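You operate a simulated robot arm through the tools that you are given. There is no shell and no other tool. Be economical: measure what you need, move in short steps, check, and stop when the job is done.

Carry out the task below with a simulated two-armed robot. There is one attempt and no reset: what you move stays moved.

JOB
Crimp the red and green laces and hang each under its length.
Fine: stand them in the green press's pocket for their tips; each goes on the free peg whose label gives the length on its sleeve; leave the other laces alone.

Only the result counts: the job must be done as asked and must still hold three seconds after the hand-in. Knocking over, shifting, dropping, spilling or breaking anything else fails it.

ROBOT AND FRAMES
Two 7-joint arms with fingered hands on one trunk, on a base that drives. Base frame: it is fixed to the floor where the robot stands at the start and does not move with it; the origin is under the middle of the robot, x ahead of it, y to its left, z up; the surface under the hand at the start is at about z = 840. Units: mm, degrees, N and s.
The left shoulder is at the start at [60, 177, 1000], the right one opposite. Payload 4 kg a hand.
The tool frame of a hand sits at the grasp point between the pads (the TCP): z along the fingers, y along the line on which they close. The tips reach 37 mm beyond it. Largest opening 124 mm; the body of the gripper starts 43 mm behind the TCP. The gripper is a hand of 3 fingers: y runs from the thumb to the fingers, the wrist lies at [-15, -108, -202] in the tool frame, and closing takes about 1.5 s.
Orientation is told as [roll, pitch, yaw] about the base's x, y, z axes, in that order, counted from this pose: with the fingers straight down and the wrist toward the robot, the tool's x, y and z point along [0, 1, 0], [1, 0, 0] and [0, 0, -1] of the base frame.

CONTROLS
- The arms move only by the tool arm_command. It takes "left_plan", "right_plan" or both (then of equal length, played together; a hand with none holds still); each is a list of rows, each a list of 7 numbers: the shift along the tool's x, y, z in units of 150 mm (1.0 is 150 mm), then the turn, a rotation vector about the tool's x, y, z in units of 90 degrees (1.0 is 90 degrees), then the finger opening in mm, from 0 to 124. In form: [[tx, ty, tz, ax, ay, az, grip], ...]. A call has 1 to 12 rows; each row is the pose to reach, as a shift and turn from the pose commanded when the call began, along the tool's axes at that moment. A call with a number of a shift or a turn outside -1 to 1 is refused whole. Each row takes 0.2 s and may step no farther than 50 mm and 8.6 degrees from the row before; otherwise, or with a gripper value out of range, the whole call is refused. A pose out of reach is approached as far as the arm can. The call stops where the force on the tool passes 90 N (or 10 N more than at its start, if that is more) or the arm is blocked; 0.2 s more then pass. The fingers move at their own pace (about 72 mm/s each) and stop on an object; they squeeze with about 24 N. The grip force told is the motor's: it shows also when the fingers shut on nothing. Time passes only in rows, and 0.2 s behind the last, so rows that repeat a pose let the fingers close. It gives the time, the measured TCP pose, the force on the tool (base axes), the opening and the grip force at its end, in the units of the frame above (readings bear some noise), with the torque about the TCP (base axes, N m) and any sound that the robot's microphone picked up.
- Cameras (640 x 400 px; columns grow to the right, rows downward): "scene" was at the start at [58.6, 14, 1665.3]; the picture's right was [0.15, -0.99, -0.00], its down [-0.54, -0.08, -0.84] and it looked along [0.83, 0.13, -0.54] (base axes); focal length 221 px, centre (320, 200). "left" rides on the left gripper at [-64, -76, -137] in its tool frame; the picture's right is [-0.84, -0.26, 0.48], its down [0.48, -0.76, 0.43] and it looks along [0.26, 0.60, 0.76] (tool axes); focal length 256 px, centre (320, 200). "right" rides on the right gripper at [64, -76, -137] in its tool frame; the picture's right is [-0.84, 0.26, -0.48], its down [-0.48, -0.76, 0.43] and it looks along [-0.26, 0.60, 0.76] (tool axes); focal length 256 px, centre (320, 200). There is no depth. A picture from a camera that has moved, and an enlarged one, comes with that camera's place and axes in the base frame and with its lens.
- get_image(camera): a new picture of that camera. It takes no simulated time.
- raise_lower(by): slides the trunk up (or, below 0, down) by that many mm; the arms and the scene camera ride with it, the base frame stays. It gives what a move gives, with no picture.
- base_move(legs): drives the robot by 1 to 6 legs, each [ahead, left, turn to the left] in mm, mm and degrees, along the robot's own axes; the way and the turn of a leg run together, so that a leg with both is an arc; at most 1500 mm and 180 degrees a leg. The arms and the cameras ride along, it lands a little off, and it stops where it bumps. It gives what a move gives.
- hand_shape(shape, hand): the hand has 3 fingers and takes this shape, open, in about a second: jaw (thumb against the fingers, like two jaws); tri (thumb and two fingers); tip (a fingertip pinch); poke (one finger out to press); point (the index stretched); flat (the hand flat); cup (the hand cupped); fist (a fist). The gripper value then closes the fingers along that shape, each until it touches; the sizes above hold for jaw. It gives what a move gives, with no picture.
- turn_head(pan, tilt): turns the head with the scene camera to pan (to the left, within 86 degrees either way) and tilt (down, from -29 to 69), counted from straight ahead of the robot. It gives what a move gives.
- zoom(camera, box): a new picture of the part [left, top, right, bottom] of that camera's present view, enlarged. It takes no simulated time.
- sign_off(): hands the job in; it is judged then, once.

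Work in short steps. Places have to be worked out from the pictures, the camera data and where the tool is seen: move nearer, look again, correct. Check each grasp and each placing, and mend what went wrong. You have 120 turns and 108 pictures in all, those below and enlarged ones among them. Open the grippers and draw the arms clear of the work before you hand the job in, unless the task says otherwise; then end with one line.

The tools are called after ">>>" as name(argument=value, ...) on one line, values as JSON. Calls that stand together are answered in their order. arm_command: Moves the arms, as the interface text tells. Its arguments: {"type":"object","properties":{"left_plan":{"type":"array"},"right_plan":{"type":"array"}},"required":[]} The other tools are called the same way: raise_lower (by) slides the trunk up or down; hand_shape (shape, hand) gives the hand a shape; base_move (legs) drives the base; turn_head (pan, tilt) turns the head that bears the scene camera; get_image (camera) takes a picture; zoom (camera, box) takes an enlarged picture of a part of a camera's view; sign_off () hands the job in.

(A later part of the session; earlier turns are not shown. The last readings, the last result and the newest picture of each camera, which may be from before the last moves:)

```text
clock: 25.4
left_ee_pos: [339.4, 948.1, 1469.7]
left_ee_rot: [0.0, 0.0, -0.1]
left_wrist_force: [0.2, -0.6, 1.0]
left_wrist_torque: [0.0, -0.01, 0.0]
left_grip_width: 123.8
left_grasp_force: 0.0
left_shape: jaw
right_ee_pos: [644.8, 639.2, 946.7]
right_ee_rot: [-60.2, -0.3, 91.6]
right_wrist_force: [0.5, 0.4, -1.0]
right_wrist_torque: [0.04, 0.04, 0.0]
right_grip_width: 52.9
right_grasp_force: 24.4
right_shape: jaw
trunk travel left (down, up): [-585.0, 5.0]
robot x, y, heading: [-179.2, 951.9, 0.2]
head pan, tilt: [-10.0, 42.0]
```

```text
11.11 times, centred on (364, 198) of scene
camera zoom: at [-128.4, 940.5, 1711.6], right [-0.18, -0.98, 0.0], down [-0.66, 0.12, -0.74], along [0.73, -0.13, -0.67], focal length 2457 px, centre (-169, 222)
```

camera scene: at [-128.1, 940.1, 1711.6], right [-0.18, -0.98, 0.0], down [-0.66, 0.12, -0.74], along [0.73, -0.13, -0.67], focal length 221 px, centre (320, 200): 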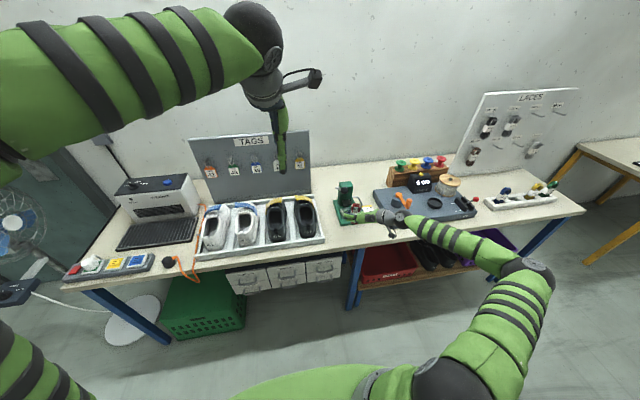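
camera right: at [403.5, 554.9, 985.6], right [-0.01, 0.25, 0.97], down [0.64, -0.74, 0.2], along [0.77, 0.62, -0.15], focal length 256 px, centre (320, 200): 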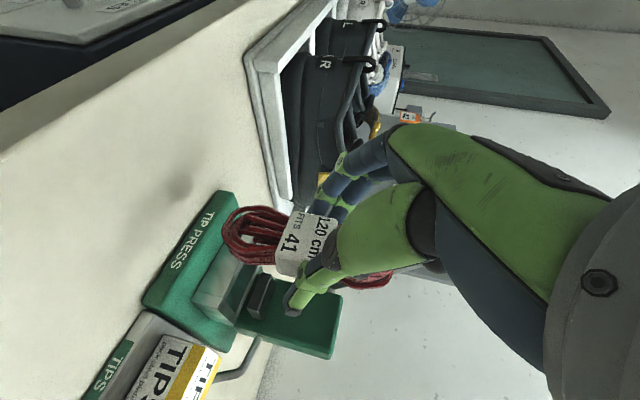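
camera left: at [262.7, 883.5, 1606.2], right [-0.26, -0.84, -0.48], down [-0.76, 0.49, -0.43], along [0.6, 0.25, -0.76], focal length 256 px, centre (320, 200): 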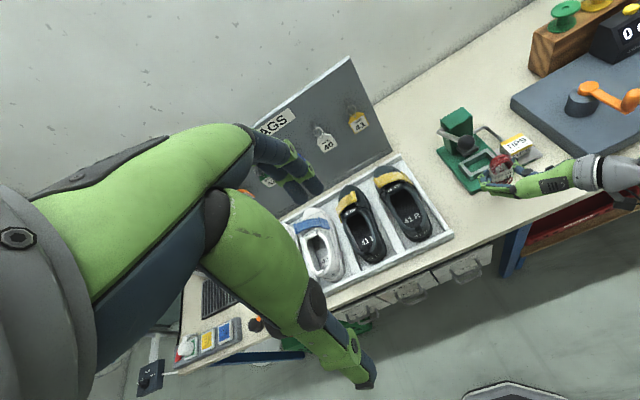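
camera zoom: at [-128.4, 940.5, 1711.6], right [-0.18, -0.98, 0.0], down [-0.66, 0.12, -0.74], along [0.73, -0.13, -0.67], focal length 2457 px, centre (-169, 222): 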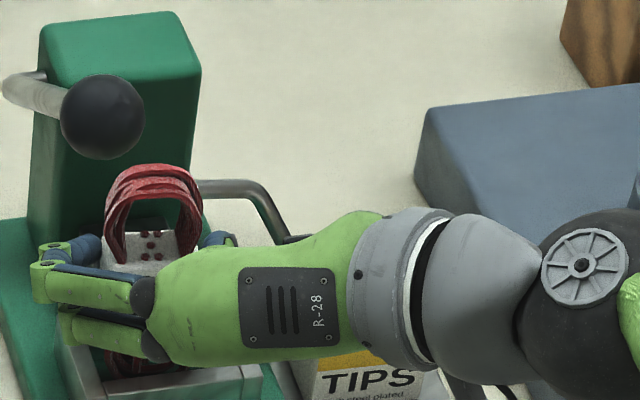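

The lace's lower loop is inside the pocket. I'll lower it in small steps, watching the force.

>>> arm_command(right_plan=[[0.03, -0.01, 0.016, 0, 0, 0, 0], [0.058, -0.01, 0.033, 0, 0, 0, 0]])

>>> arm_command(right_plan=[[0.02, 0, 0.012, 0, 0, 0, 0], [0.029, 0, 0.016, 0, 0, 0, 0]])

```text
clock: 26.0
left_ee_pos: [337.0, 947.7, 1470.9]
left_ee_rot: [0.0, -0.1, -0.1]
left_wrist_force: [0.3, -0.5, -0.1]
left_wrist_torque: [0.0, 0.01, 0.0]
left_grip_width: 123.5
left_grasp_force: 0.0
left_shape: jaw
right_ee_pos: [645.1, 637.1, 940.3]
right_ee_rot: [-60.5, -0.3, 91.5]
right_wrist_force: [-2.0, -3.1, 14.5]
right_wrist_torque: [0.28, -0.28, -0.01]
right_grip_width: 53.2
right_grasp_force: 24.0
right_shape: jaw
trunk travel left (down, up): [-585.0, 5.0]
robot x, y, heading: [-181.4, 957.9, 0.0]
head pan, tilt: [-10.0, 42.0]
```

```text
clock: 26.6
left_ee_pos: [334.4, 949.1, 1470.9]
left_ee_rot: [0.0, -0.2, -0.1]
left_wrist_force: [-0.2, 0.7, 0.0]
left_wrist_torque: [-0.01, -0.01, -0.02]
left_grip_width: 123.7
left_grasp_force: 0.0
left_shape: jaw
right_ee_pos: [643.1, 638.1, 937.7]
right_ee_rot: [-60.7, -0.3, 91.5]
right_wrist_force: [-6.7, -4.8, 34.2]
right_wrist_torque: [0.65, -0.62, -0.01]
right_grip_width: 53.6
right_grasp_force: 23.7
right_shape: jaw
trunk travel left (down, up): [-585.0, 5.0]
robot x, y, heading: [-185.1, 955.4, -0.2]
head pan, tilt: [-10.0, 42.0]
```

The lace touched the floor at z≈941. I'll ease up 4 mm to shed the force, then open.

>>> arm_command(right_plan=[[-0.025, 0, -0.014, 0, 0, 0, 0], [-0.025, 0, -0.014, 0, 0, 0, 0], [-0.025, 0, -0.014, 0, 0, 0, 62], [-0.025, 0, -0.014, 0, 0, 0, 75], [-0.025, 0, -0.014, 0, 0, 0, 80]])

>>> zoom(camera="right", box=[130, 180, 370, 330])

>>> zoom(camera="scene", box=[340, 180, 388, 216])

```text
clock: 27.8
left_ee_pos: [338.0, 948.6, 1469.1]
left_ee_rot: [0.0, 0.0, -0.1]
left_wrist_force: [-0.1, 0.0, -0.8]
left_wrist_torque: [0.02, -0.01, 0.0]
left_grip_width: 123.5
left_grasp_force: 0.1
left_shape: jaw
right_ee_pos: [644.6, 638.8, 933.9]
right_ee_rot: [-60.1, -0.3, 91.6]
right_wrist_force: [0.0, 0.1, 0.2]
right_wrist_torque: [0.02, 0.0, 0.0]
right_grip_width: 79.3
right_grasp_force: 0.0
right_shape: jaw
trunk travel left (down, up): [-585.0, 5.0]
robot x, y, heading: [-180.3, 958.2, -0.0]
head pan, tilt: [-10.0, 42.0]
```

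```text
2.67 times, centred on (250, 255) of right
camera zoom: at [496.1, 558.4, 946.9], right [-0.01, 0.25, 0.97], down [0.64, -0.74, 0.2], along [0.77, 0.62, -0.15], focal length 683 px, centre (507, 53)
```

zoom: 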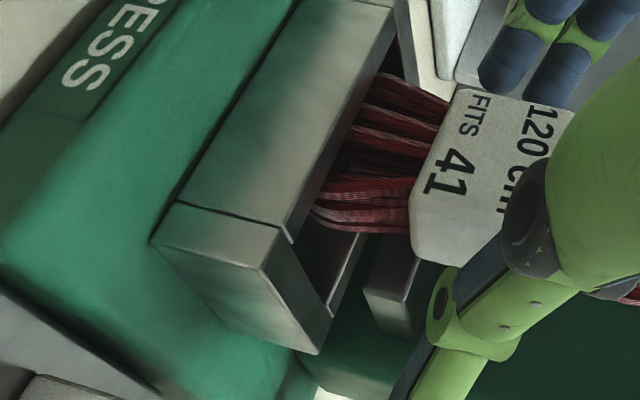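

```text
11.11 times, centred on (364, 198) of scene
camera zoom: at [-128.2, 940.5, 1711.4], right [-0.18, -0.98, 0.0], down [-0.66, 0.12, -0.74], along [0.73, -0.13, -0.67], focal length 2457 px, centre (-169, 222)
```

zoom: 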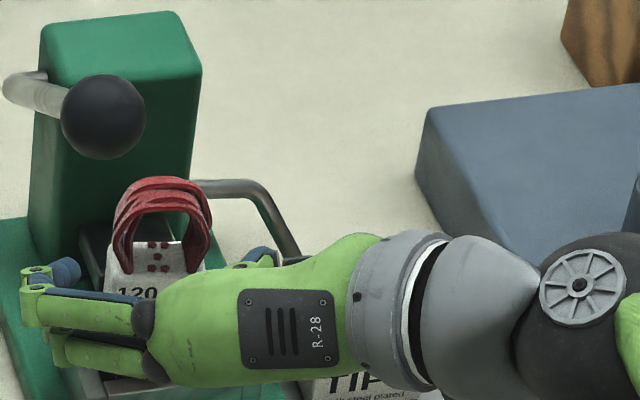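

The lace stands by itself in the pocket. I'll withdraw straight back.

>>> arm_command(right_plan=[[0.05, 0, -0.087, 0, 0, 0, 84], [0.148, 0, -0.26, 0, 0, 0, 84], [0.247, 0, -0.434, 0, 0, 0, 84], [0.346, 0, -0.608, 0, 0, 0, 84], [0.42, 0, -0.74, 0, 0, 0, 84]])

>>> zoom(camera="right", box=[130, 150, 450, 350])

>>> zoom(camera="scene", box=[330, 170, 394, 220])

>>> zoom(camera="left", box=[420, 100, 548, 200])

```text
clock: 29.0
left_ee_pos: [338.2, 948.7, 1470.0]
left_ee_rot: [0.0, 0.0, -0.1]
left_wrist_force: [-1.0, 0.5, -0.4]
left_wrist_torque: [0.03, -0.04, 0.01]
left_grip_width: 123.7
left_grasp_force: 0.0
left_shape: jaw
right_ee_pos: [516.7, 635.9, 935.4]
right_ee_rot: [-60.3, -0.3, 91.6]
right_wrist_force: [0.1, -0.9, -0.3]
right_wrist_torque: [-0.03, -0.01, 0.0]
right_grip_width: 83.3
right_grasp_force: 0.1
right_shape: jaw
trunk travel left (down, up): [-585.0, 5.0]
robot x, y, heading: [-186.3, 954.9, 0.1]
head pan, tilt: [-10.0, 42.0]
```

```text
2.00 times, centred on (290, 250) of right
camera zoom: at [368.1, 555.9, 947.6], right [-0.01, 0.25, 0.97], down [0.64, -0.74, 0.2], along [0.77, 0.62, -0.15], focal length 512 px, centre (380, 100)
```

zoom: 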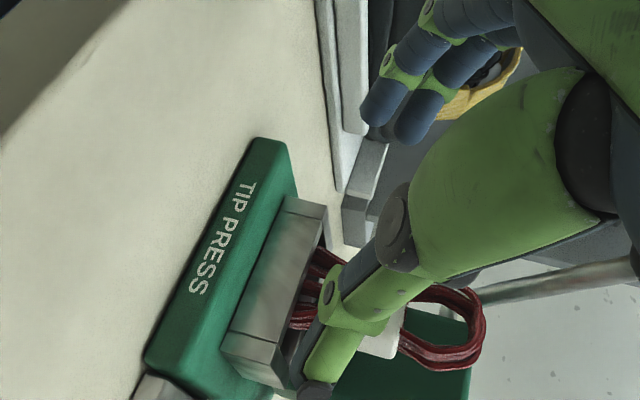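

```text
8.00 times, centred on (362, 195) of scene
camera zoom: at [-129.0, 940.5, 1711.6], right [-0.18, -0.98, 0.0], down [-0.66, 0.12, -0.74], along [0.73, -0.13, -0.67], focal length 1769 px, centre (-16, 240)
```

zoom: 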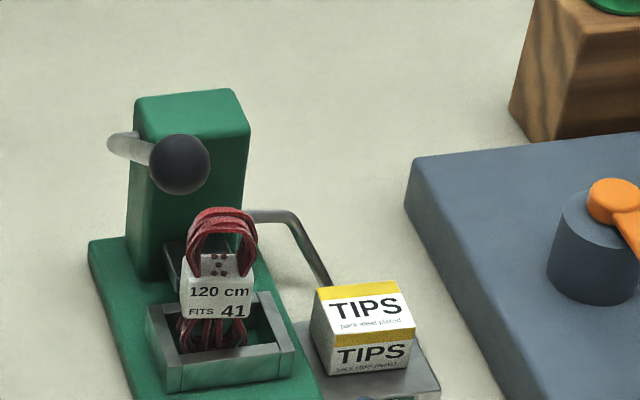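

```text
4.00 times, centred on (484, 150) of left
camera zoom: at [261.9, 883.9, 1606.5], right [-0.26, -0.84, -0.48], down [-0.76, 0.48, -0.43], along [0.6, 0.25, -0.76], focal length 1024 px, centre (-336, 400)
```

zoom: 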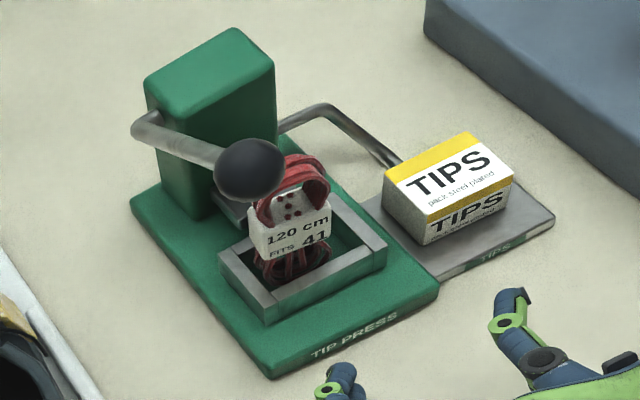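

The red lace stands nicely. The lever ball is at (627, 689, 1058), so I'll raise the right hand above it with the fingers nearly closed.

>>> arm_command(right_plan=[[-0.2, 0.06, -0.114, 0, 0, 0, 60], [-0.4, 0.12, -0.228, 0, 0, 0, 40], [-0.6, 0.2, -0.342, 0, 0, 0, 20], [-0.8, 0.28, -0.456, 0, 0, 0, 14], [-0.95, 0.36, -0.542, 0, 0, 0, 14], [-1.0, 0.37, -0.47, 0, 0, 0, 14]])

>>> arm_command(right_plan=[[-0.1, 0, 0.09, 0, 0, 0, 14], [-0.2, 0, 0.24, 0, 0, 0, 14], [-0.3, 0, 0.4, 0, 0, 0, 14], [-0.3, 0, 0.43, 0, 0, 0, 14]])

>>> get_image(camera="right")

>>> zoom(camera="scene", box=[330, 170, 394, 220])

>>> zoom(camera="left", box=[420, 100, 548, 200])

```text
clock: 30.4
left_ee_pos: [339.1, 948.7, 1469.7]
left_ee_rot: [0.0, -0.1, -0.1]
left_wrist_force: [-0.8, -0.1, 0.0]
left_wrist_torque: [0.0, 0.01, 0.04]
left_grip_width: 123.7
left_grasp_force: 0.0
left_shape: jaw
right_ee_pos: [527.4, 689.0, 1101.3]
right_ee_rot: [-60.2, -0.3, 91.6]
right_wrist_force: [-0.4, -0.8, 0.0]
right_wrist_torque: [0.0, 0.02, 0.01]
right_grip_width: 14.4
right_grasp_force: 0.1
right_shape: jaw
trunk travel left (down, up): [-585.0, 5.0]
robot x, y, heading: [-180.3, 950.0, -0.1]
head pan, tilt: [-10.0, 42.0]
```

```text
clock: 31.4
left_ee_pos: [338.2, 947.4, 1469.4]
left_ee_rot: [0.2, 0.0, -0.2]
left_wrist_force: [-0.6, 0.4, -0.4]
left_wrist_torque: [0.0, 0.01, 0.03]
left_grip_width: 123.9
left_grasp_force: 0.0
left_shape: jaw
right_ee_pos: [607.5, 691.7, 1109.3]
right_ee_rot: [-60.1, -0.4, 91.7]
right_wrist_force: [0.1, 0.6, -0.3]
right_wrist_torque: [0.01, -0.05, 0.0]
right_grip_width: 14.4
right_grasp_force: 0.1
right_shape: jaw
trunk travel left (down, up): [-585.0, 5.0]
robot x, y, heading: [-180.3, 953.7, 0.1]
head pan, tilt: [-10.0, 42.0]
```

```text
63 pictures are left
camera right: at [458.6, 612.0, 1121.6], right [-0.01, 0.25, 0.97], down [0.64, -0.74, 0.2], along [0.77, 0.62, -0.15], focal length 256 px, centre (320, 200)
```

right: 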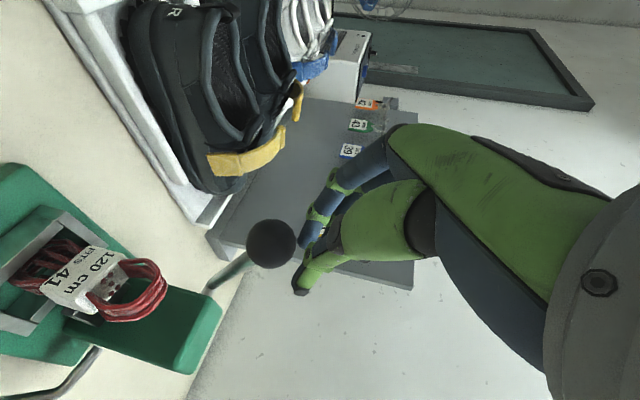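

```text
8.00 times, centred on (362, 195) of scene
camera zoom: at [-129.0, 940.5, 1711.6], right [-0.18, -0.98, 0.0], down [-0.66, 0.12, -0.74], along [0.73, -0.13, -0.67], focal length 1769 px, centre (-16, 240)
```

zoom: 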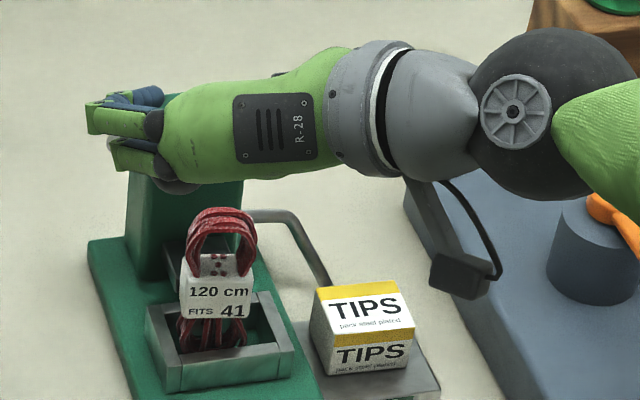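

```text
4.00 times, centred on (484, 150) of left
camera zoom: at [261.8, 883.8, 1606.5], right [-0.26, -0.84, -0.48], down [-0.76, 0.48, -0.43], along [0.6, 0.25, -0.76], focal length 1024 px, centre (-336, 400)
```

zoom: 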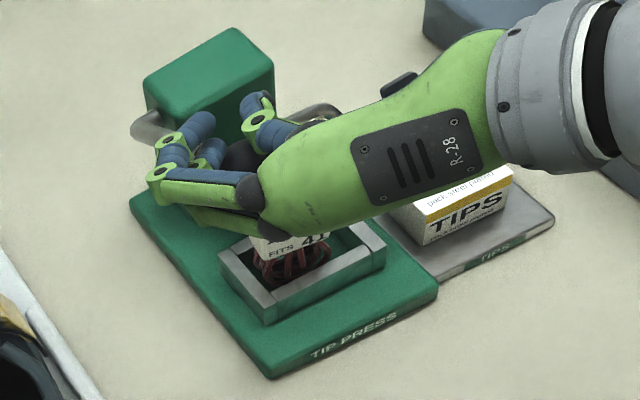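

The fingertips are right above the ball at (627, 692). I'll press down in small steps.

>>> arm_command(right_plan=[[0.058, 0, 0.033, 0, 0, 0, 14], [0.116, 0, 0.066, 0, 0, 0, 14], [0.174, 0, 0.099, 0, 0, 0, 14], [0.232, 0, 0.132, 0, 0, 0, 14], [0.29, 0, 0.165, 0, 0, 0, 14]])

>>> zoom(camera="right", box=[0, 100, 448, 380])

```text
clock: 32.6
left_ee_pos: [339.0, 948.0, 1470.4]
left_ee_rot: [0.0, 0.0, -0.1]
left_wrist_force: [0.7, -0.2, -0.7]
left_wrist_torque: [0.0, 0.02, 0.0]
left_grip_width: 124.0
left_grasp_force: 0.0
left_shape: jaw
right_ee_pos: [607.4, 691.7, 1059.4]
right_ee_rot: [-60.2, -0.3, 91.6]
right_wrist_force: [-2.0, -0.2, 1.8]
right_wrist_torque: [-0.04, 0.03, -0.02]
right_grip_width: 14.2
right_grasp_force: 0.1
right_shape: jaw
trunk travel left (down, up): [-585.0, 5.0]
robot x, y, heading: [-179.7, 952.5, -0.2]
head pan, tilt: [-10.0, 42.0]
```

```text
1.43 times, centred on (224, 240) of right
camera zoom: at [457.9, 611.6, 1071.5], right [-0.01, 0.25, 0.97], down [0.64, -0.74, 0.2], along [0.77, 0.62, -0.15], focal length 366 px, centre (457, 143)
```

zoom: 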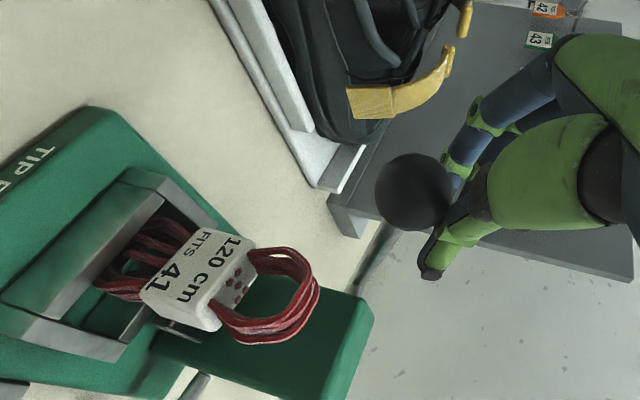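

The ball is moving down with almost no force, and slightly toward the robot. I'll keep pressing and back off a little in x.

>>> arm_command(right_plan=[[0.077, 0, 0, 0, 0, 0, 14], [0.15, 0, 0.013, 0, 0, 0, 14], [0.21, 0, 0.046, 0, 0, 0, 14], [0.27, 0, 0.079, 0, 0, 0, 14], [0.33, 0, 0.112, 0, 0, 0, 14]])

>>> zoom(camera="right", box=[0, 100, 448, 380])

>>> zoom(camera="scene", box=[330, 170, 394, 220])

```text
clock: 33.8
left_ee_pos: [339.8, 948.2, 1470.9]
left_ee_rot: [0.1, -0.1, -0.2]
left_wrist_force: [0.0, -0.6, 0.7]
left_wrist_torque: [-0.02, 0.01, 0.04]
left_grip_width: 123.8
left_grasp_force: 0.1
left_shape: jaw
right_ee_pos: [596.6, 691.8, 1007.5]
right_ee_rot: [-60.4, -0.1, 91.6]
right_wrist_force: [-0.5, -0.6, 3.0]
right_wrist_torque: [-0.04, 0.0, 0.02]
right_grip_width: 14.0
right_grasp_force: 0.1
right_shape: jaw
trunk travel left (down, up): [-585.0, 5.0]
robot x, y, heading: [-181.9, 954.4, -0.1]
head pan, tilt: [-10.0, 42.0]
```

```text
1.43 times, centred on (224, 240) of right
camera zoom: at [449.0, 611.6, 1019.7], right [-0.01, 0.25, 0.97], down [0.64, -0.74, 0.2], along [0.77, 0.62, -0.15], focal length 366 px, centre (457, 143)
```

zoom: 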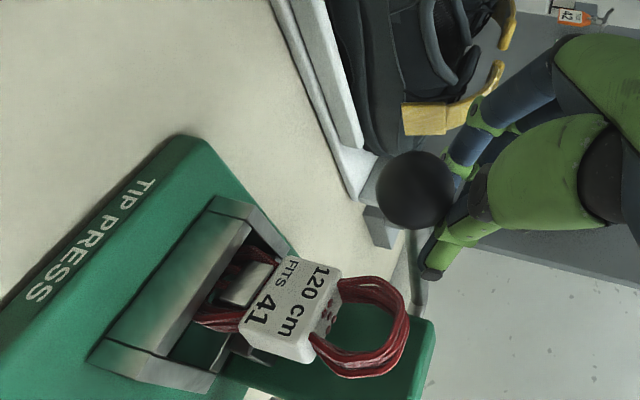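

```text
8.00 times, centred on (362, 195) of scene
camera zoom: at [-128.7, 940.6, 1711.6], right [-0.18, -0.98, 0.0], down [-0.66, 0.12, -0.74], along [0.73, -0.13, -0.67], focal length 1769 px, centre (-16, 240)
```

zoom: 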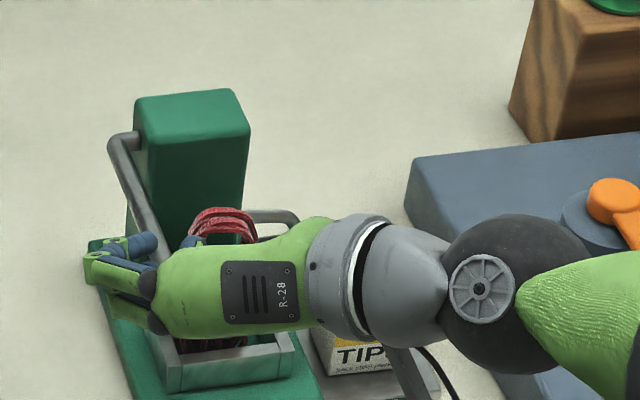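

The press jaw is visibly closing onto the lace. I'll continue pushing down.

>>> arm_command(right_plan=[[0.058, 0, 0.033, 0, 0, 0, 14], [0.116, 0, 0.066, 0, 0, 0, 14], [0.174, 0, 0.099, 0, 0, 0, 14], [0.232, 0, 0.132, 0, 0, 0, 14]])

>>> zoom(camera="right", box=[0, 100, 448, 380])

```text
clock: 34.8
left_ee_pos: [330.7, 948.5, 1473.9]
left_ee_rot: [0.0, -0.5, -0.2]
left_wrist_force: [0.5, 0.4, 0.2]
left_wrist_torque: [0.0, 0.02, 0.03]
left_grip_width: 123.3
left_grasp_force: 0.1
left_shape: jaw
right_ee_pos: [595.3, 691.8, 982.7]
right_ee_rot: [-61.6, -0.4, 91.4]
right_wrist_force: [-24.3, -7.8, 69.5]
right_wrist_torque: [-0.31, 0.03, -0.1]
right_grip_width: 16.7
right_grasp_force: 0.0
right_shape: jaw
trunk travel left (down, up): [-585.0, 5.0]
robot x, y, heading: [-180.0, 954.0, 0.0]
head pan, tilt: [-10.0, 42.0]
```

```text
1.43 times, centred on (224, 240) of right
camera zoom: at [446.4, 612.7, 991.2], right [-0.03, 0.25, 0.97], down [0.63, -0.75, 0.21], along [0.78, 0.62, -0.13], focal length 366 px, centre (457, 143)
```

zoom: 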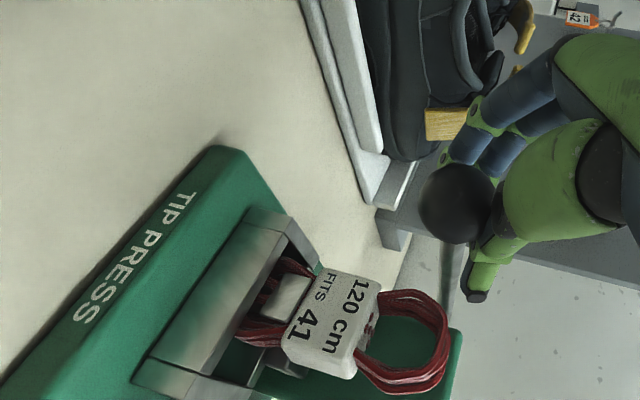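

The lever is at its stop at about 70 N. I'll hold briefly, then back off upward.

>>> arm_command(right_plan=[[0, 0, 0, 0, 0, 0, 14], [0.01, 0, 0.005, 0, 0, 0, 14], [0.01, 0, 0.005, 0, 0, 0, 14]])

>>> arm_command(right_plan=[[-0.087, 0, -0.05, 0, 0, 0, 14], [-0.174, 0, -0.1, 0, 0, 0, 14], [-0.26, 0, -0.15, 0, 0, 0, 14], [-0.35, 0, -0.2, 0, 0, 0, 14], [-0.435, 0, -0.25, 0, 0, 0, 14]])

>>> zoom(camera="right", box=[0, 100, 448, 380])

```text
clock: 35.6
left_ee_pos: [329.3, 950.9, 1473.3]
left_ee_rot: [-0.1, -0.4, 0.0]
left_wrist_force: [-0.6, 0.3, -0.3]
left_wrist_torque: [0.01, -0.02, 0.03]
left_grip_width: 123.5
left_grasp_force: 0.0
left_shape: jaw
right_ee_pos: [595.8, 692.5, 981.7]
right_ee_rot: [-61.7, -0.6, 91.3]
right_wrist_force: [-27.1, -5.2, 77.1]
right_wrist_torque: [0.22, -0.08, 0.26]
right_grip_width: 9.5
right_grasp_force: 24.6
right_shape: jaw
trunk travel left (down, up): [-585.0, 5.0]
robot x, y, heading: [-181.2, 955.7, -0.1]
head pan, tilt: [-10.0, 42.0]
```

```text
clock: 36.8
left_ee_pos: [345.3, 947.8, 1467.0]
left_ee_rot: [0.0, 0.2, 0.0]
left_wrist_force: [0.4, 0.3, 0.1]
left_wrist_torque: [0.0, -0.01, 0.01]
left_grip_width: 123.5
left_grasp_force: 0.1
left_shape: jaw
right_ee_pos: [602.9, 688.2, 1035.8]
right_ee_rot: [-59.8, -0.2, 91.4]
right_wrist_force: [36.8, -7.3, -21.1]
right_wrist_torque: [-0.47, 1.38, 0.02]
right_grip_width: 3.3
right_grasp_force: 23.3
right_shape: jaw
trunk travel left (down, up): [-585.0, 5.0]
robot x, y, heading: [-178.7, 951.7, -0.3]
head pan, tilt: [-10.0, 42.0]
```

```text
1.43 times, centred on (224, 240) of right
camera zoom: at [453.2, 608.5, 1049.1], right [0.0, 0.25, 0.97], down [0.64, -0.75, 0.2], along [0.77, 0.62, -0.16], focal length 366 px, centre (457, 143)
```

zoom: 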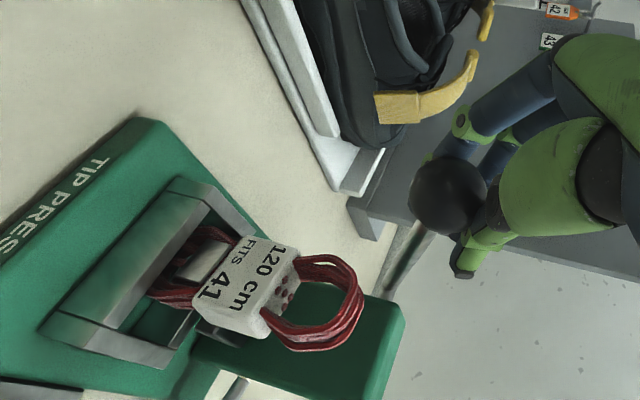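

The fingers have pinched the ball while lifting. I'll open to let it go.

>>> arm_command(right_plan=[[0, 0, 0, 0, 0, 0, 40], [0, 0, 0, 0, 0, 0, 55], [0, 0, 0, 0, 0, 0, 60], [0, 0, 0, 0, 0, 0, 60]])

>>> get_image(camera="right")

>>> zoom(camera="left", box=[420, 100, 548, 200])

```text
clock: 37.8
left_ee_pos: [338.7, 947.2, 1469.1]
left_ee_rot: [0.1, 0.0, -0.1]
left_wrist_force: [0.9, 0.2, 0.1]
left_wrist_torque: [-0.01, 0.01, 0.02]
left_grip_width: 123.9
left_grasp_force: 0.0
left_shape: jaw
right_ee_pos: [596.8, 691.0, 1041.7]
right_ee_rot: [-60.2, -0.4, 91.6]
right_wrist_force: [1.1, -0.7, 1.4]
right_wrist_torque: [0.0, 0.02, 0.0]
right_grip_width: 60.4
right_grasp_force: 0.1
right_shape: jaw
trunk travel left (down, up): [-585.0, 5.0]
robot x, y, heading: [-181.2, 956.4, 0.1]
head pan, tilt: [-10.0, 42.0]
```

```text
55 pictures are left
camera right: at [448.3, 611.1, 1053.9], right [-0.01, 0.25, 0.97], down [0.64, -0.74, 0.2], along [0.77, 0.62, -0.15], focal length 256 px, centre (320, 200)
```

right: 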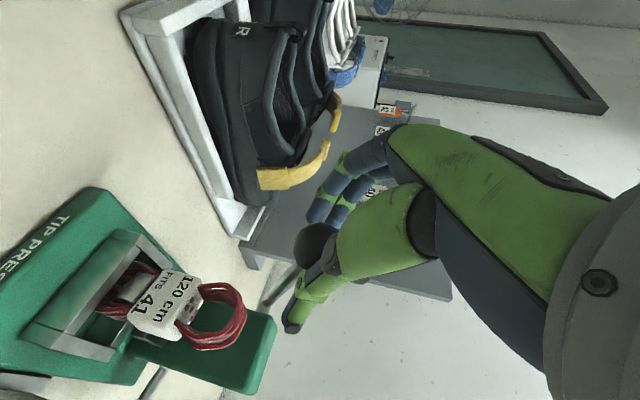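

```text
4.00 times, centred on (484, 150) of left
camera zoom: at [262.2, 883.7, 1606.4], right [-0.26, -0.84, -0.48], down [-0.76, 0.48, -0.43], along [0.6, 0.25, -0.76], focal length 1024 px, centre (-336, 400)
```

zoom: 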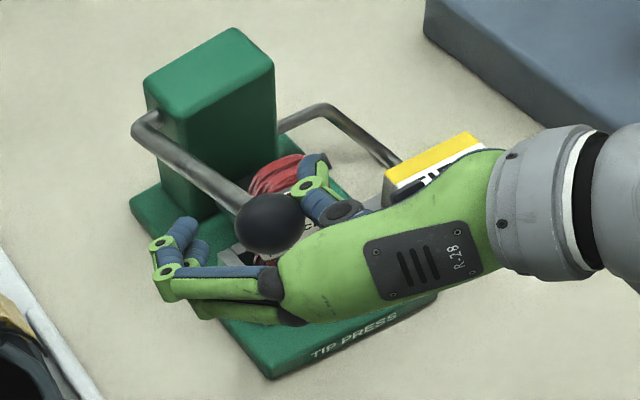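

The ball sits free between the open fingers, so I'll withdraw straight back.

>>> arm_command(right_plan=[[0.1, 0, -0.174, 0, 0, 0, 60], [0.2, 0, -0.348, 0, 0, 0, 60], [0.3, 0, -0.52, 0, 0, 0, 60], [0.39, 0, -0.69, 0, 0, 0, 60]])

>>> zoom(camera="left", box=[420, 100, 548, 200])

>>> zoom(camera="scene", box=[330, 170, 394, 220])

```text
clock: 38.8
left_ee_pos: [339.0, 948.6, 1469.9]
left_ee_rot: [-0.1, 0.0, -0.1]
left_wrist_force: [0.4, -0.1, 0.5]
left_wrist_torque: [-0.02, 0.02, 0.05]
left_grip_width: 123.6
left_grasp_force: 0.1
left_shape: jaw
right_ee_pos: [477.5, 688.8, 1041.9]
right_ee_rot: [-60.2, -0.3, 91.7]
right_wrist_force: [0.5, -0.7, -0.7]
right_wrist_torque: [0.03, 0.01, -0.03]
right_grip_width: 60.0
right_grasp_force: 0.1
right_shape: jaw
trunk travel left (down, up): [-585.0, 5.0]
robot x, y, heading: [-182.3, 956.5, -0.0]
head pan, tilt: [-10.0, 42.0]
```

```text
4.00 times, centred on (484, 150) of left
camera zoom: at [261.7, 884.3, 1606.5], right [-0.26, -0.84, -0.48], down [-0.76, 0.48, -0.44], along [0.6, 0.25, -0.76], focal length 1024 px, centre (-336, 400)
```

zoom: 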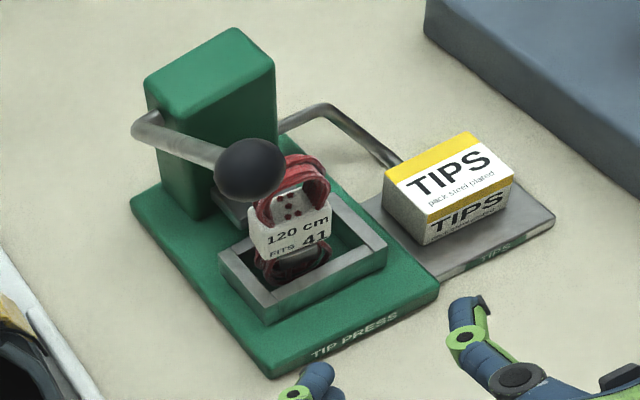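

```text
8.00 times, centred on (362, 195) of scene
camera zoom: at [-129.2, 940.8, 1711.5], right [-0.18, -0.98, 0.0], down [-0.66, 0.12, -0.74], along [0.73, -0.13, -0.67], focal length 1769 px, centre (-16, 240)
```

zoom: 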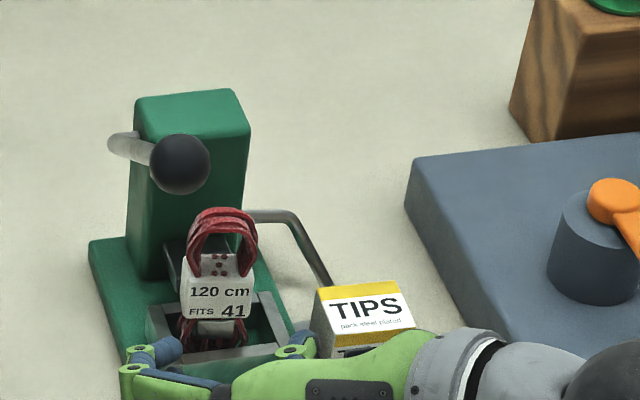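

The lever sprang back up and a metal tip is visible below the sleeve, so the crimp took. I'll go around and regrasp the red lace.

>>> arm_command(right_plan=[[0.1, -0.07, 0.1, 0, 0, 0, 84], [0.2, -0.14, 0.2, 0, 0, 0, 84], [0.31, -0.22, 0.31, 0, 0, 0, 84], [0.42, -0.3, 0.41, 0, 0, 0, 84], [0.522, -0.365, 0.511, 0, 0, 0, 84]])

>>> arm_command(right_plan=[[-0.1, 0, 0.176, 0, 0, 0, 84], [-0.2, 0, 0.352, 0, 0, 0, 84], [-0.3, 0, 0.528, 0, 0, 0, 84], [-0.4, 0, 0.704, 0, 0, 0, 84], [-0.45, 0, 0.792, 0, 0, 0, 84]])

>>> zoom(camera="right", box=[130, 180, 370, 330])

```text
clock: 40.0
left_ee_pos: [339.1, 947.2, 1470.2]
left_ee_rot: [0.1, 0.0, -0.2]
left_wrist_force: [0.3, -0.5, -0.3]
left_wrist_torque: [0.03, -0.01, 0.0]
left_grip_width: 123.7
left_grasp_force: 0.1
left_shape: jaw
right_ee_pos: [508.4, 632.9, 935.8]
right_ee_rot: [-60.3, -0.3, 91.6]
right_wrist_force: [-0.6, 0.0, -0.2]
right_wrist_torque: [0.0, 0.0, 0.04]
right_grip_width: 83.5
right_grasp_force: 0.0
right_shape: jaw
trunk travel left (down, up): [-585.0, 5.0]
robot x, y, heading: [-181.8, 960.1, -0.1]
head pan, tilt: [-10.0, 42.0]
```

```text
clock: 41.2
left_ee_pos: [339.3, 948.1, 1470.7]
left_ee_rot: [0.0, 0.0, -0.2]
left_wrist_force: [1.0, 0.6, 0.4]
left_wrist_torque: [-0.04, 0.0, 0.03]
left_grip_width: 123.6
left_grasp_force: 0.1
left_shape: jaw
right_ee_pos: [641.6, 638.4, 933.6]
right_ee_rot: [-60.2, -0.3, 91.7]
right_wrist_force: [-1.2, -0.2, 0.3]
right_wrist_torque: [-0.02, 0.05, -0.01]
right_grip_width: 83.7
right_grasp_force: 0.1
right_shape: jaw
trunk travel left (down, up): [-585.0, 5.0]
robot x, y, heading: [-179.9, 957.8, 0.2]
head pan, tilt: [-10.0, 42.0]
```

```text
2.67 times, centred on (250, 255) of right
camera zoom: at [494.1, 558.3, 946.9], right [-0.01, 0.25, 0.97], down [0.64, -0.74, 0.2], along [0.77, 0.62, -0.15], focal length 683 px, centre (507, 53)
```

zoom: 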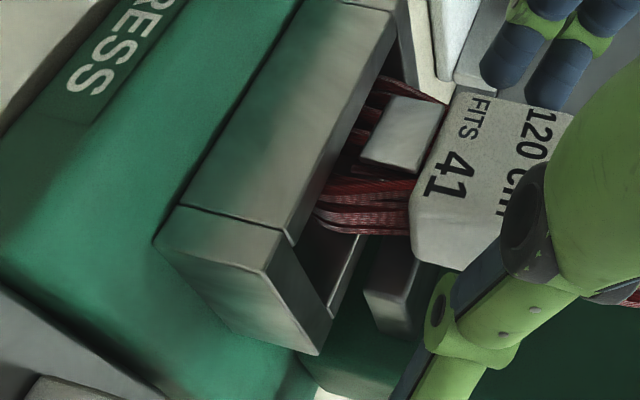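

The clip is on the lace. I'll adjust 3 mm, close, then lift just clear of the rim and check.

>>> arm_command(right_plan=[[-0.03, 0, 0.005, 0, 0, 0, 84], [-0.03, 0, 0.005, 0, 0, 0, 50], [-0.03, 0, 0.005, 0, 0, 0, 20], [-0.03, 0, 0.005, 0, 0, 0, 0], [-0.03, 0, 0.005, 0, 0, 0, 0], [-0.03, 0, 0.005, 0, 0, 0, 0], [-0.1, 0, -0.035, 0, 0, 0, 0], [-0.16, 0, -0.069, 0, 0, 0, 0], [-0.22, 0, -0.103, 0, 0, 0, 0]])

>>> zoom(camera="right", box=[130, 180, 370, 330])

```text
clock: 43.2
left_ee_pos: [338.4, 948.0, 1469.8]
left_ee_rot: [-0.1, -0.1, -0.1]
left_wrist_force: [0.6, 0.3, 0.8]
left_wrist_torque: [0.01, 0.01, -0.01]
left_grip_width: 123.5
left_grasp_force: 0.0
left_shape: jaw
right_ee_pos: [645.4, 638.8, 969.4]
right_ee_rot: [-60.2, -0.2, 91.6]
right_wrist_force: [0.8, -0.2, -0.5]
right_wrist_torque: [-0.02, 0.02, 0.0]
right_grip_width: 52.5
right_grasp_force: 24.2
right_shape: jaw
trunk travel left (down, up): [-585.0, 5.0]
robot x, y, heading: [-178.1, 953.9, -0.0]
head pan, tilt: [-10.0, 42.0]
```

```text
2.67 times, centred on (250, 255) of right
camera zoom: at [497.3, 558.9, 982.8], right [-0.01, 0.25, 0.97], down [0.64, -0.74, 0.2], along [0.77, 0.62, -0.15], focal length 683 px, centre (507, 53)
```

zoom: 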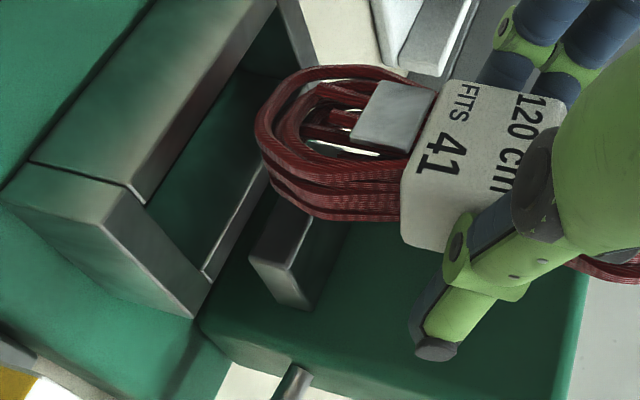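

Clear of the pocket. I'll withdraw, raise, and drive right toward the peg board.

>>> arm_command(right_plan=[[-0.03, 0, -0.017, 0, 0, 0, 0], [0.06, 0, -0.19, 0, 0, 0, 0], [0.16, 0, -0.364, 0, 0, 0, 0], [0.26, 0, -0.54, 0, 0, 0, 0], [0.36, 0, -0.71, 0, 0, 0, 0], [0.16, 0, -0.82, 0, 0, 0, 0], [-0.04, 0, -0.93, 0, 0, 0, 0], [-0.2, 0, -1.0, 0, 0, 0, 0], [-0.4, 0, -1.0, 0, 0, 0, 0]])

>>> base_move(legs=[[0, -1115, 0]])

>>> turn_head(pan=-20, tilt=25)

>>> get_image(camera="scene")

>>> get_image(camera="right")

```text
clock: 45.2
left_ee_pos: [338.4, 948.5, 1470.0]
left_ee_rot: [-0.1, 0.0, -0.1]
left_wrist_force: [-0.7, 0.0, -0.5]
left_wrist_torque: [0.02, 0.0, -0.02]
left_grip_width: 123.7
left_grasp_force: 0.0
left_shape: jaw
right_ee_pos: [546.1, 633.2, 1097.6]
right_ee_rot: [-60.2, -0.2, 91.6]
right_wrist_force: [0.2, 0.0, -0.2]
right_wrist_torque: [0.01, -0.03, 0.01]
right_grip_width: 52.3
right_grasp_force: 23.7
right_shape: jaw
trunk travel left (down, up): [-585.0, 5.0]
robot x, y, heading: [-183.5, 955.4, -0.2]
head pan, tilt: [-10.0, 42.0]
```

```text
clock: 50.8
left_ee_pos: [348.6, -144.5, 1468.0]
left_ee_rot: [0.0, 0.0, 1.2]
left_wrist_force: [-0.3, -0.1, 0.2]
left_wrist_torque: [0.0, 0.0, -0.01]
left_grip_width: 123.8
left_grasp_force: 0.0
left_shape: jaw
right_ee_pos: [563.6, -455.3, 1097.5]
right_ee_rot: [-60.3, -0.3, 92.8]
right_wrist_force: [-0.1, -1.3, -0.9]
right_wrist_torque: [0.0, 0.01, -0.01]
right_grip_width: 52.1
right_grasp_force: 24.0
right_shape: jaw
trunk travel left (down, up): [-585.0, 5.0]
robot x, y, heading: [-169.6, -151.0, 1.3]
head pan, tilt: [-10.0, 42.0]
```

```text
clock: 51.6
left_ee_pos: [349.0, -146.5, 1470.3]
left_ee_rot: [0.0, 0.0, 1.2]
left_wrist_force: [1.0, -0.1, -0.6]
left_wrist_torque: [0.03, -0.01, -0.01]
left_grip_width: 123.4
left_grasp_force: 0.0
left_shape: jaw
right_ee_pos: [564.1, -455.0, 1098.1]
right_ee_rot: [-60.2, -0.3, 92.9]
right_wrist_force: [-0.3, -0.2, -0.4]
right_wrist_torque: [0.01, 0.02, -0.03]
right_grip_width: 52.1
right_grasp_force: 23.9
right_shape: jaw
trunk travel left (down, up): [-585.0, 5.0]
robot x, y, heading: [-169.1, -148.3, 1.2]
head pan, tilt: [-20.0, 25.0]
```

```text
49 pictures are left
camera scene: at [-113.2, -180.9, 1737.7], right [-0.32, -0.95, 0.0], down [-0.4, 0.14, -0.91], along [0.86, -0.29, -0.42], focal length 221 px, centre (320, 200)
```

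scene: 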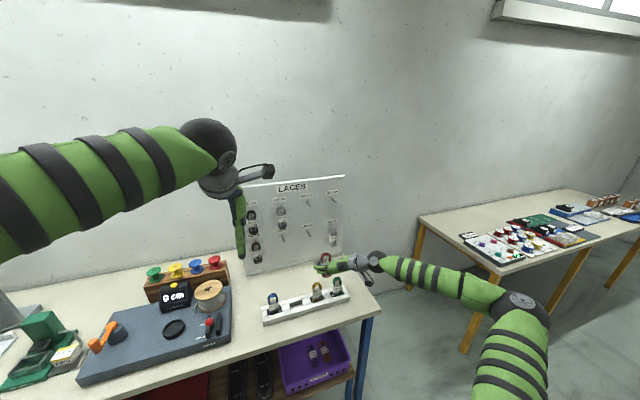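

```text
48 pictures are left
camera right: at [416.8, -538.0, 1109.8], right [-0.02, 0.25, 0.97], down [0.65, -0.73, 0.2], along [0.76, 0.64, -0.15], focal length 256 px, centre (320, 200)
```

right: 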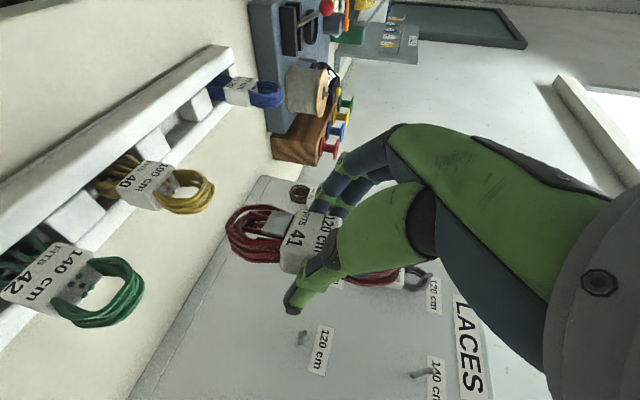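

Zooming in on the board to place the pegs.

>>> zoom(camera="scene", box=[230, 170, 358, 280])

>>> zoom(camera="right", box=[220, 230, 500, 400])

```text
3.64 times, centred on (294, 225) of scene
camera zoom: at [-113.2, -180.9, 1737.7], right [-0.32, -0.95, 0.0], down [-0.4, 0.14, -0.91], along [0.86, -0.29, -0.42], focal length 804 px, centre (414, 109)
```

zoom: 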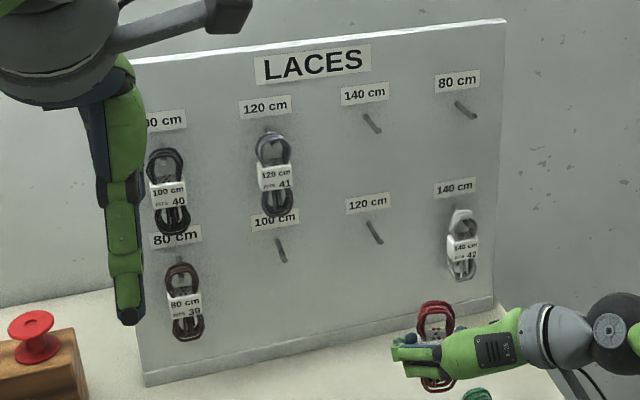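

```text
2.29 times, centred on (360, 315) of right
camera zoom: at [416.8, -538.0, 1109.8], right [-0.02, 0.25, 0.97], down [0.65, -0.73, 0.2], along [0.76, 0.64, -0.15], focal length 585 px, centre (229, -63)
```

zoom: 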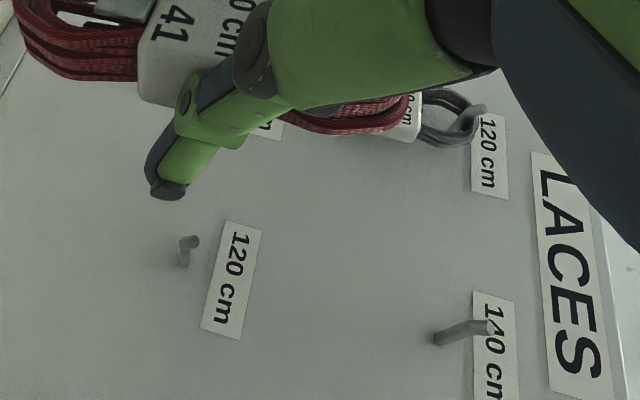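

Triangulated: the red peg (lower 120) runs from its base at (903, -447, 1059) to its tip at (827, -445, 1072). The green peg (upper 140) tip is at (828, -447, 1252). I'll drive ahead 150 mm and square up the hand's yaw.

>>> base_move(legs=[[150, 0, -1.2]])

>>> arm_command(right_plan=[[0, 0, 0, 0.009, 0, 0.005, 0], [0, 0, 0, 0.018, 0, 0.01, 0]])

>>> zoom(camera="scene", box=[250, 180, 378, 290])

>>> get_image(camera="right")

```text
clock: 53.0
left_ee_pos: [500.2, -155.3, 1469.2]
left_ee_rot: [0.1, 0.0, 0.1]
left_wrist_force: [-0.3, -0.2, 0.3]
left_wrist_torque: [-0.02, 0.04, 0.02]
left_grip_width: 123.8
left_grasp_force: 0.0
left_shape: jaw
right_ee_pos: [707.4, -467.5, 1095.3]
right_ee_rot: [-60.1, -0.2, 91.7]
right_wrist_force: [1.0, 1.0, 0.3]
right_wrist_torque: [-0.01, 0.02, -0.04]
right_grip_width: 52.3
right_grasp_force: 24.4
right_shape: jaw
trunk travel left (down, up): [-585.0, 5.0]
robot x, y, heading: [-20.6, -147.1, 0.2]
head pan, tilt: [-20.0, 25.0]
```

```text
clock: 53.6
left_ee_pos: [497.9, -154.5, 1469.7]
left_ee_rot: [0.0, -0.1, 0.0]
left_wrist_force: [-0.3, 0.2, 0.0]
left_wrist_torque: [-0.01, -0.02, 0.0]
left_grip_width: 123.8
left_grasp_force: 0.1
left_shape: jaw
right_ee_pos: [707.0, -468.8, 1098.3]
right_ee_rot: [-60.2, -0.3, 89.9]
right_wrist_force: [0.3, 0.0, -0.5]
right_wrist_torque: [-0.01, -0.03, -0.01]
right_grip_width: 52.2
right_grasp_force: 24.1
right_shape: jaw
trunk travel left (down, up): [-585.0, 5.0]
robot x, y, heading: [-19.8, -147.2, 0.2]
head pan, tilt: [-20.0, 25.0]
```

```text
3.64 times, centred on (314, 235) of scene
camera zoom: at [35.5, -180.3, 1737.8], right [-0.34, -0.94, 0.0], down [-0.4, 0.14, -0.91], along [0.85, -0.31, -0.42], focal length 804 px, centre (342, 73)
```

zoom: 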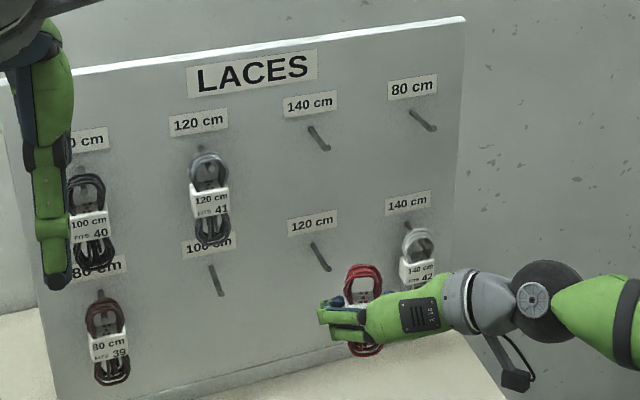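

```text
44 pictures are left
camera right: at [556.2, -543.1, 1110.2], right [0.0, 0.25, 0.97], down [0.62, -0.76, 0.2], along [0.79, 0.6, -0.15], focal length 256 px, centre (320, 200)
```

right: 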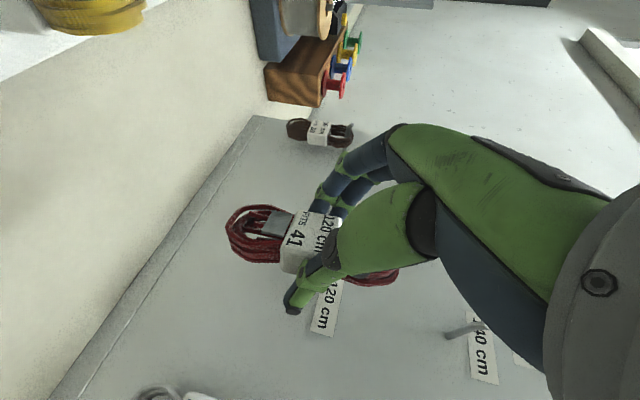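

The lace centre sits about 10 mm left of the TCP in the grip. I'll bring the loop up in front of the peg tip at TCP (790, -457, 1054) and check the alignment.

>>> arm_command(right_plan=[[0, 0.02, 0.15, 0, 0, 0, 0], [-0.01, 0.04, 0.3, 0, 0, 0, 0], [-0.015, 0.06, 0.45, 0, 0, 0, 0], [-0.02, 0.08, 0.6, 0, 0, 0, 0], [-0.02, 0.08, 0.626, 0, 0, 0, 0]])

>>> zoom(camera="scene", box=[285, 225, 349, 275])

>>> zoom(camera="right", box=[200, 170, 480, 345])

>>> get_image(camera="left")

```text
clock: 54.8
left_ee_pos: [499.2, -153.8, 1469.4]
left_ee_rot: [0.0, -0.1, -0.1]
left_wrist_force: [-0.3, 0.5, -0.5]
left_wrist_torque: [0.0, -0.01, 0.03]
left_grip_width: 123.6
left_grasp_force: 0.1
left_shape: jaw
right_ee_pos: [788.0, -454.8, 1053.8]
right_ee_rot: [-60.1, -0.4, 90.0]
right_wrist_force: [-1.0, -0.3, 0.0]
right_wrist_torque: [0.01, 0.03, 0.01]
right_grip_width: 52.1
right_grasp_force: 23.5
right_shape: jaw
trunk travel left (down, up): [-585.0, 5.0]
robot x, y, heading: [-18.7, -154.4, 0.1]
head pan, tilt: [-20.0, 25.0]
```

```text
8.00 times, centred on (317, 250) of scene
camera zoom: at [35.7, -180.4, 1737.8], right [-0.34, -0.94, 0.0], down [-0.4, 0.14, -0.91], along [0.85, -0.31, -0.42], focal length 1769 px, centre (344, -200)
```

zoom: 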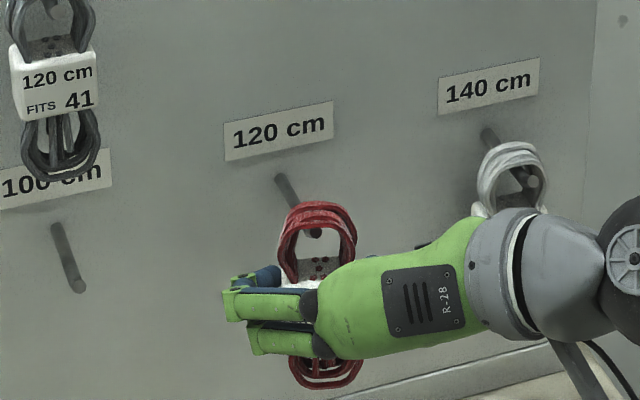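

```text
2.29 times, centred on (340, 258) of right
camera zoom: at [638.4, -530.9, 1066.4], right [0.0, 0.25, 0.97], down [0.62, -0.76, 0.2], along [0.79, 0.6, -0.15], focal length 585 px, centre (274, 69)
```

zoom: 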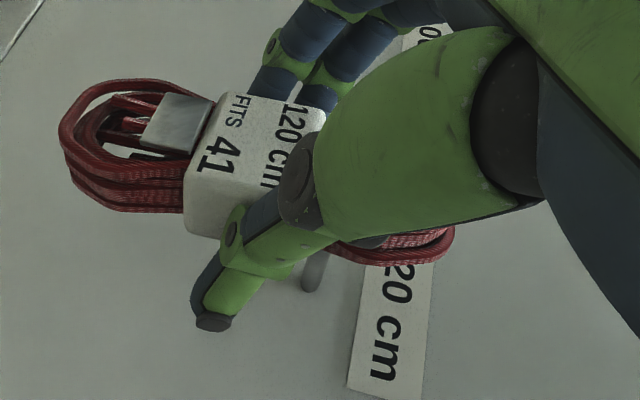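

```text
41 pictures are left
camera left: at [422.6, -218.9, 1606.3], right [-0.26, -0.84, -0.48], down [-0.76, 0.48, -0.43], along [0.6, 0.26, -0.76], focal length 256 px, centre (320, 200)
```

left: 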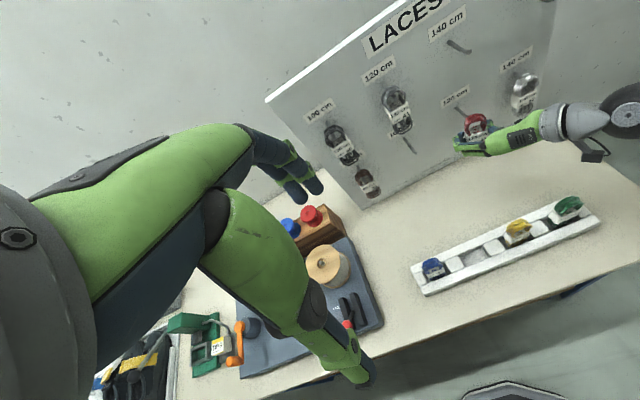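

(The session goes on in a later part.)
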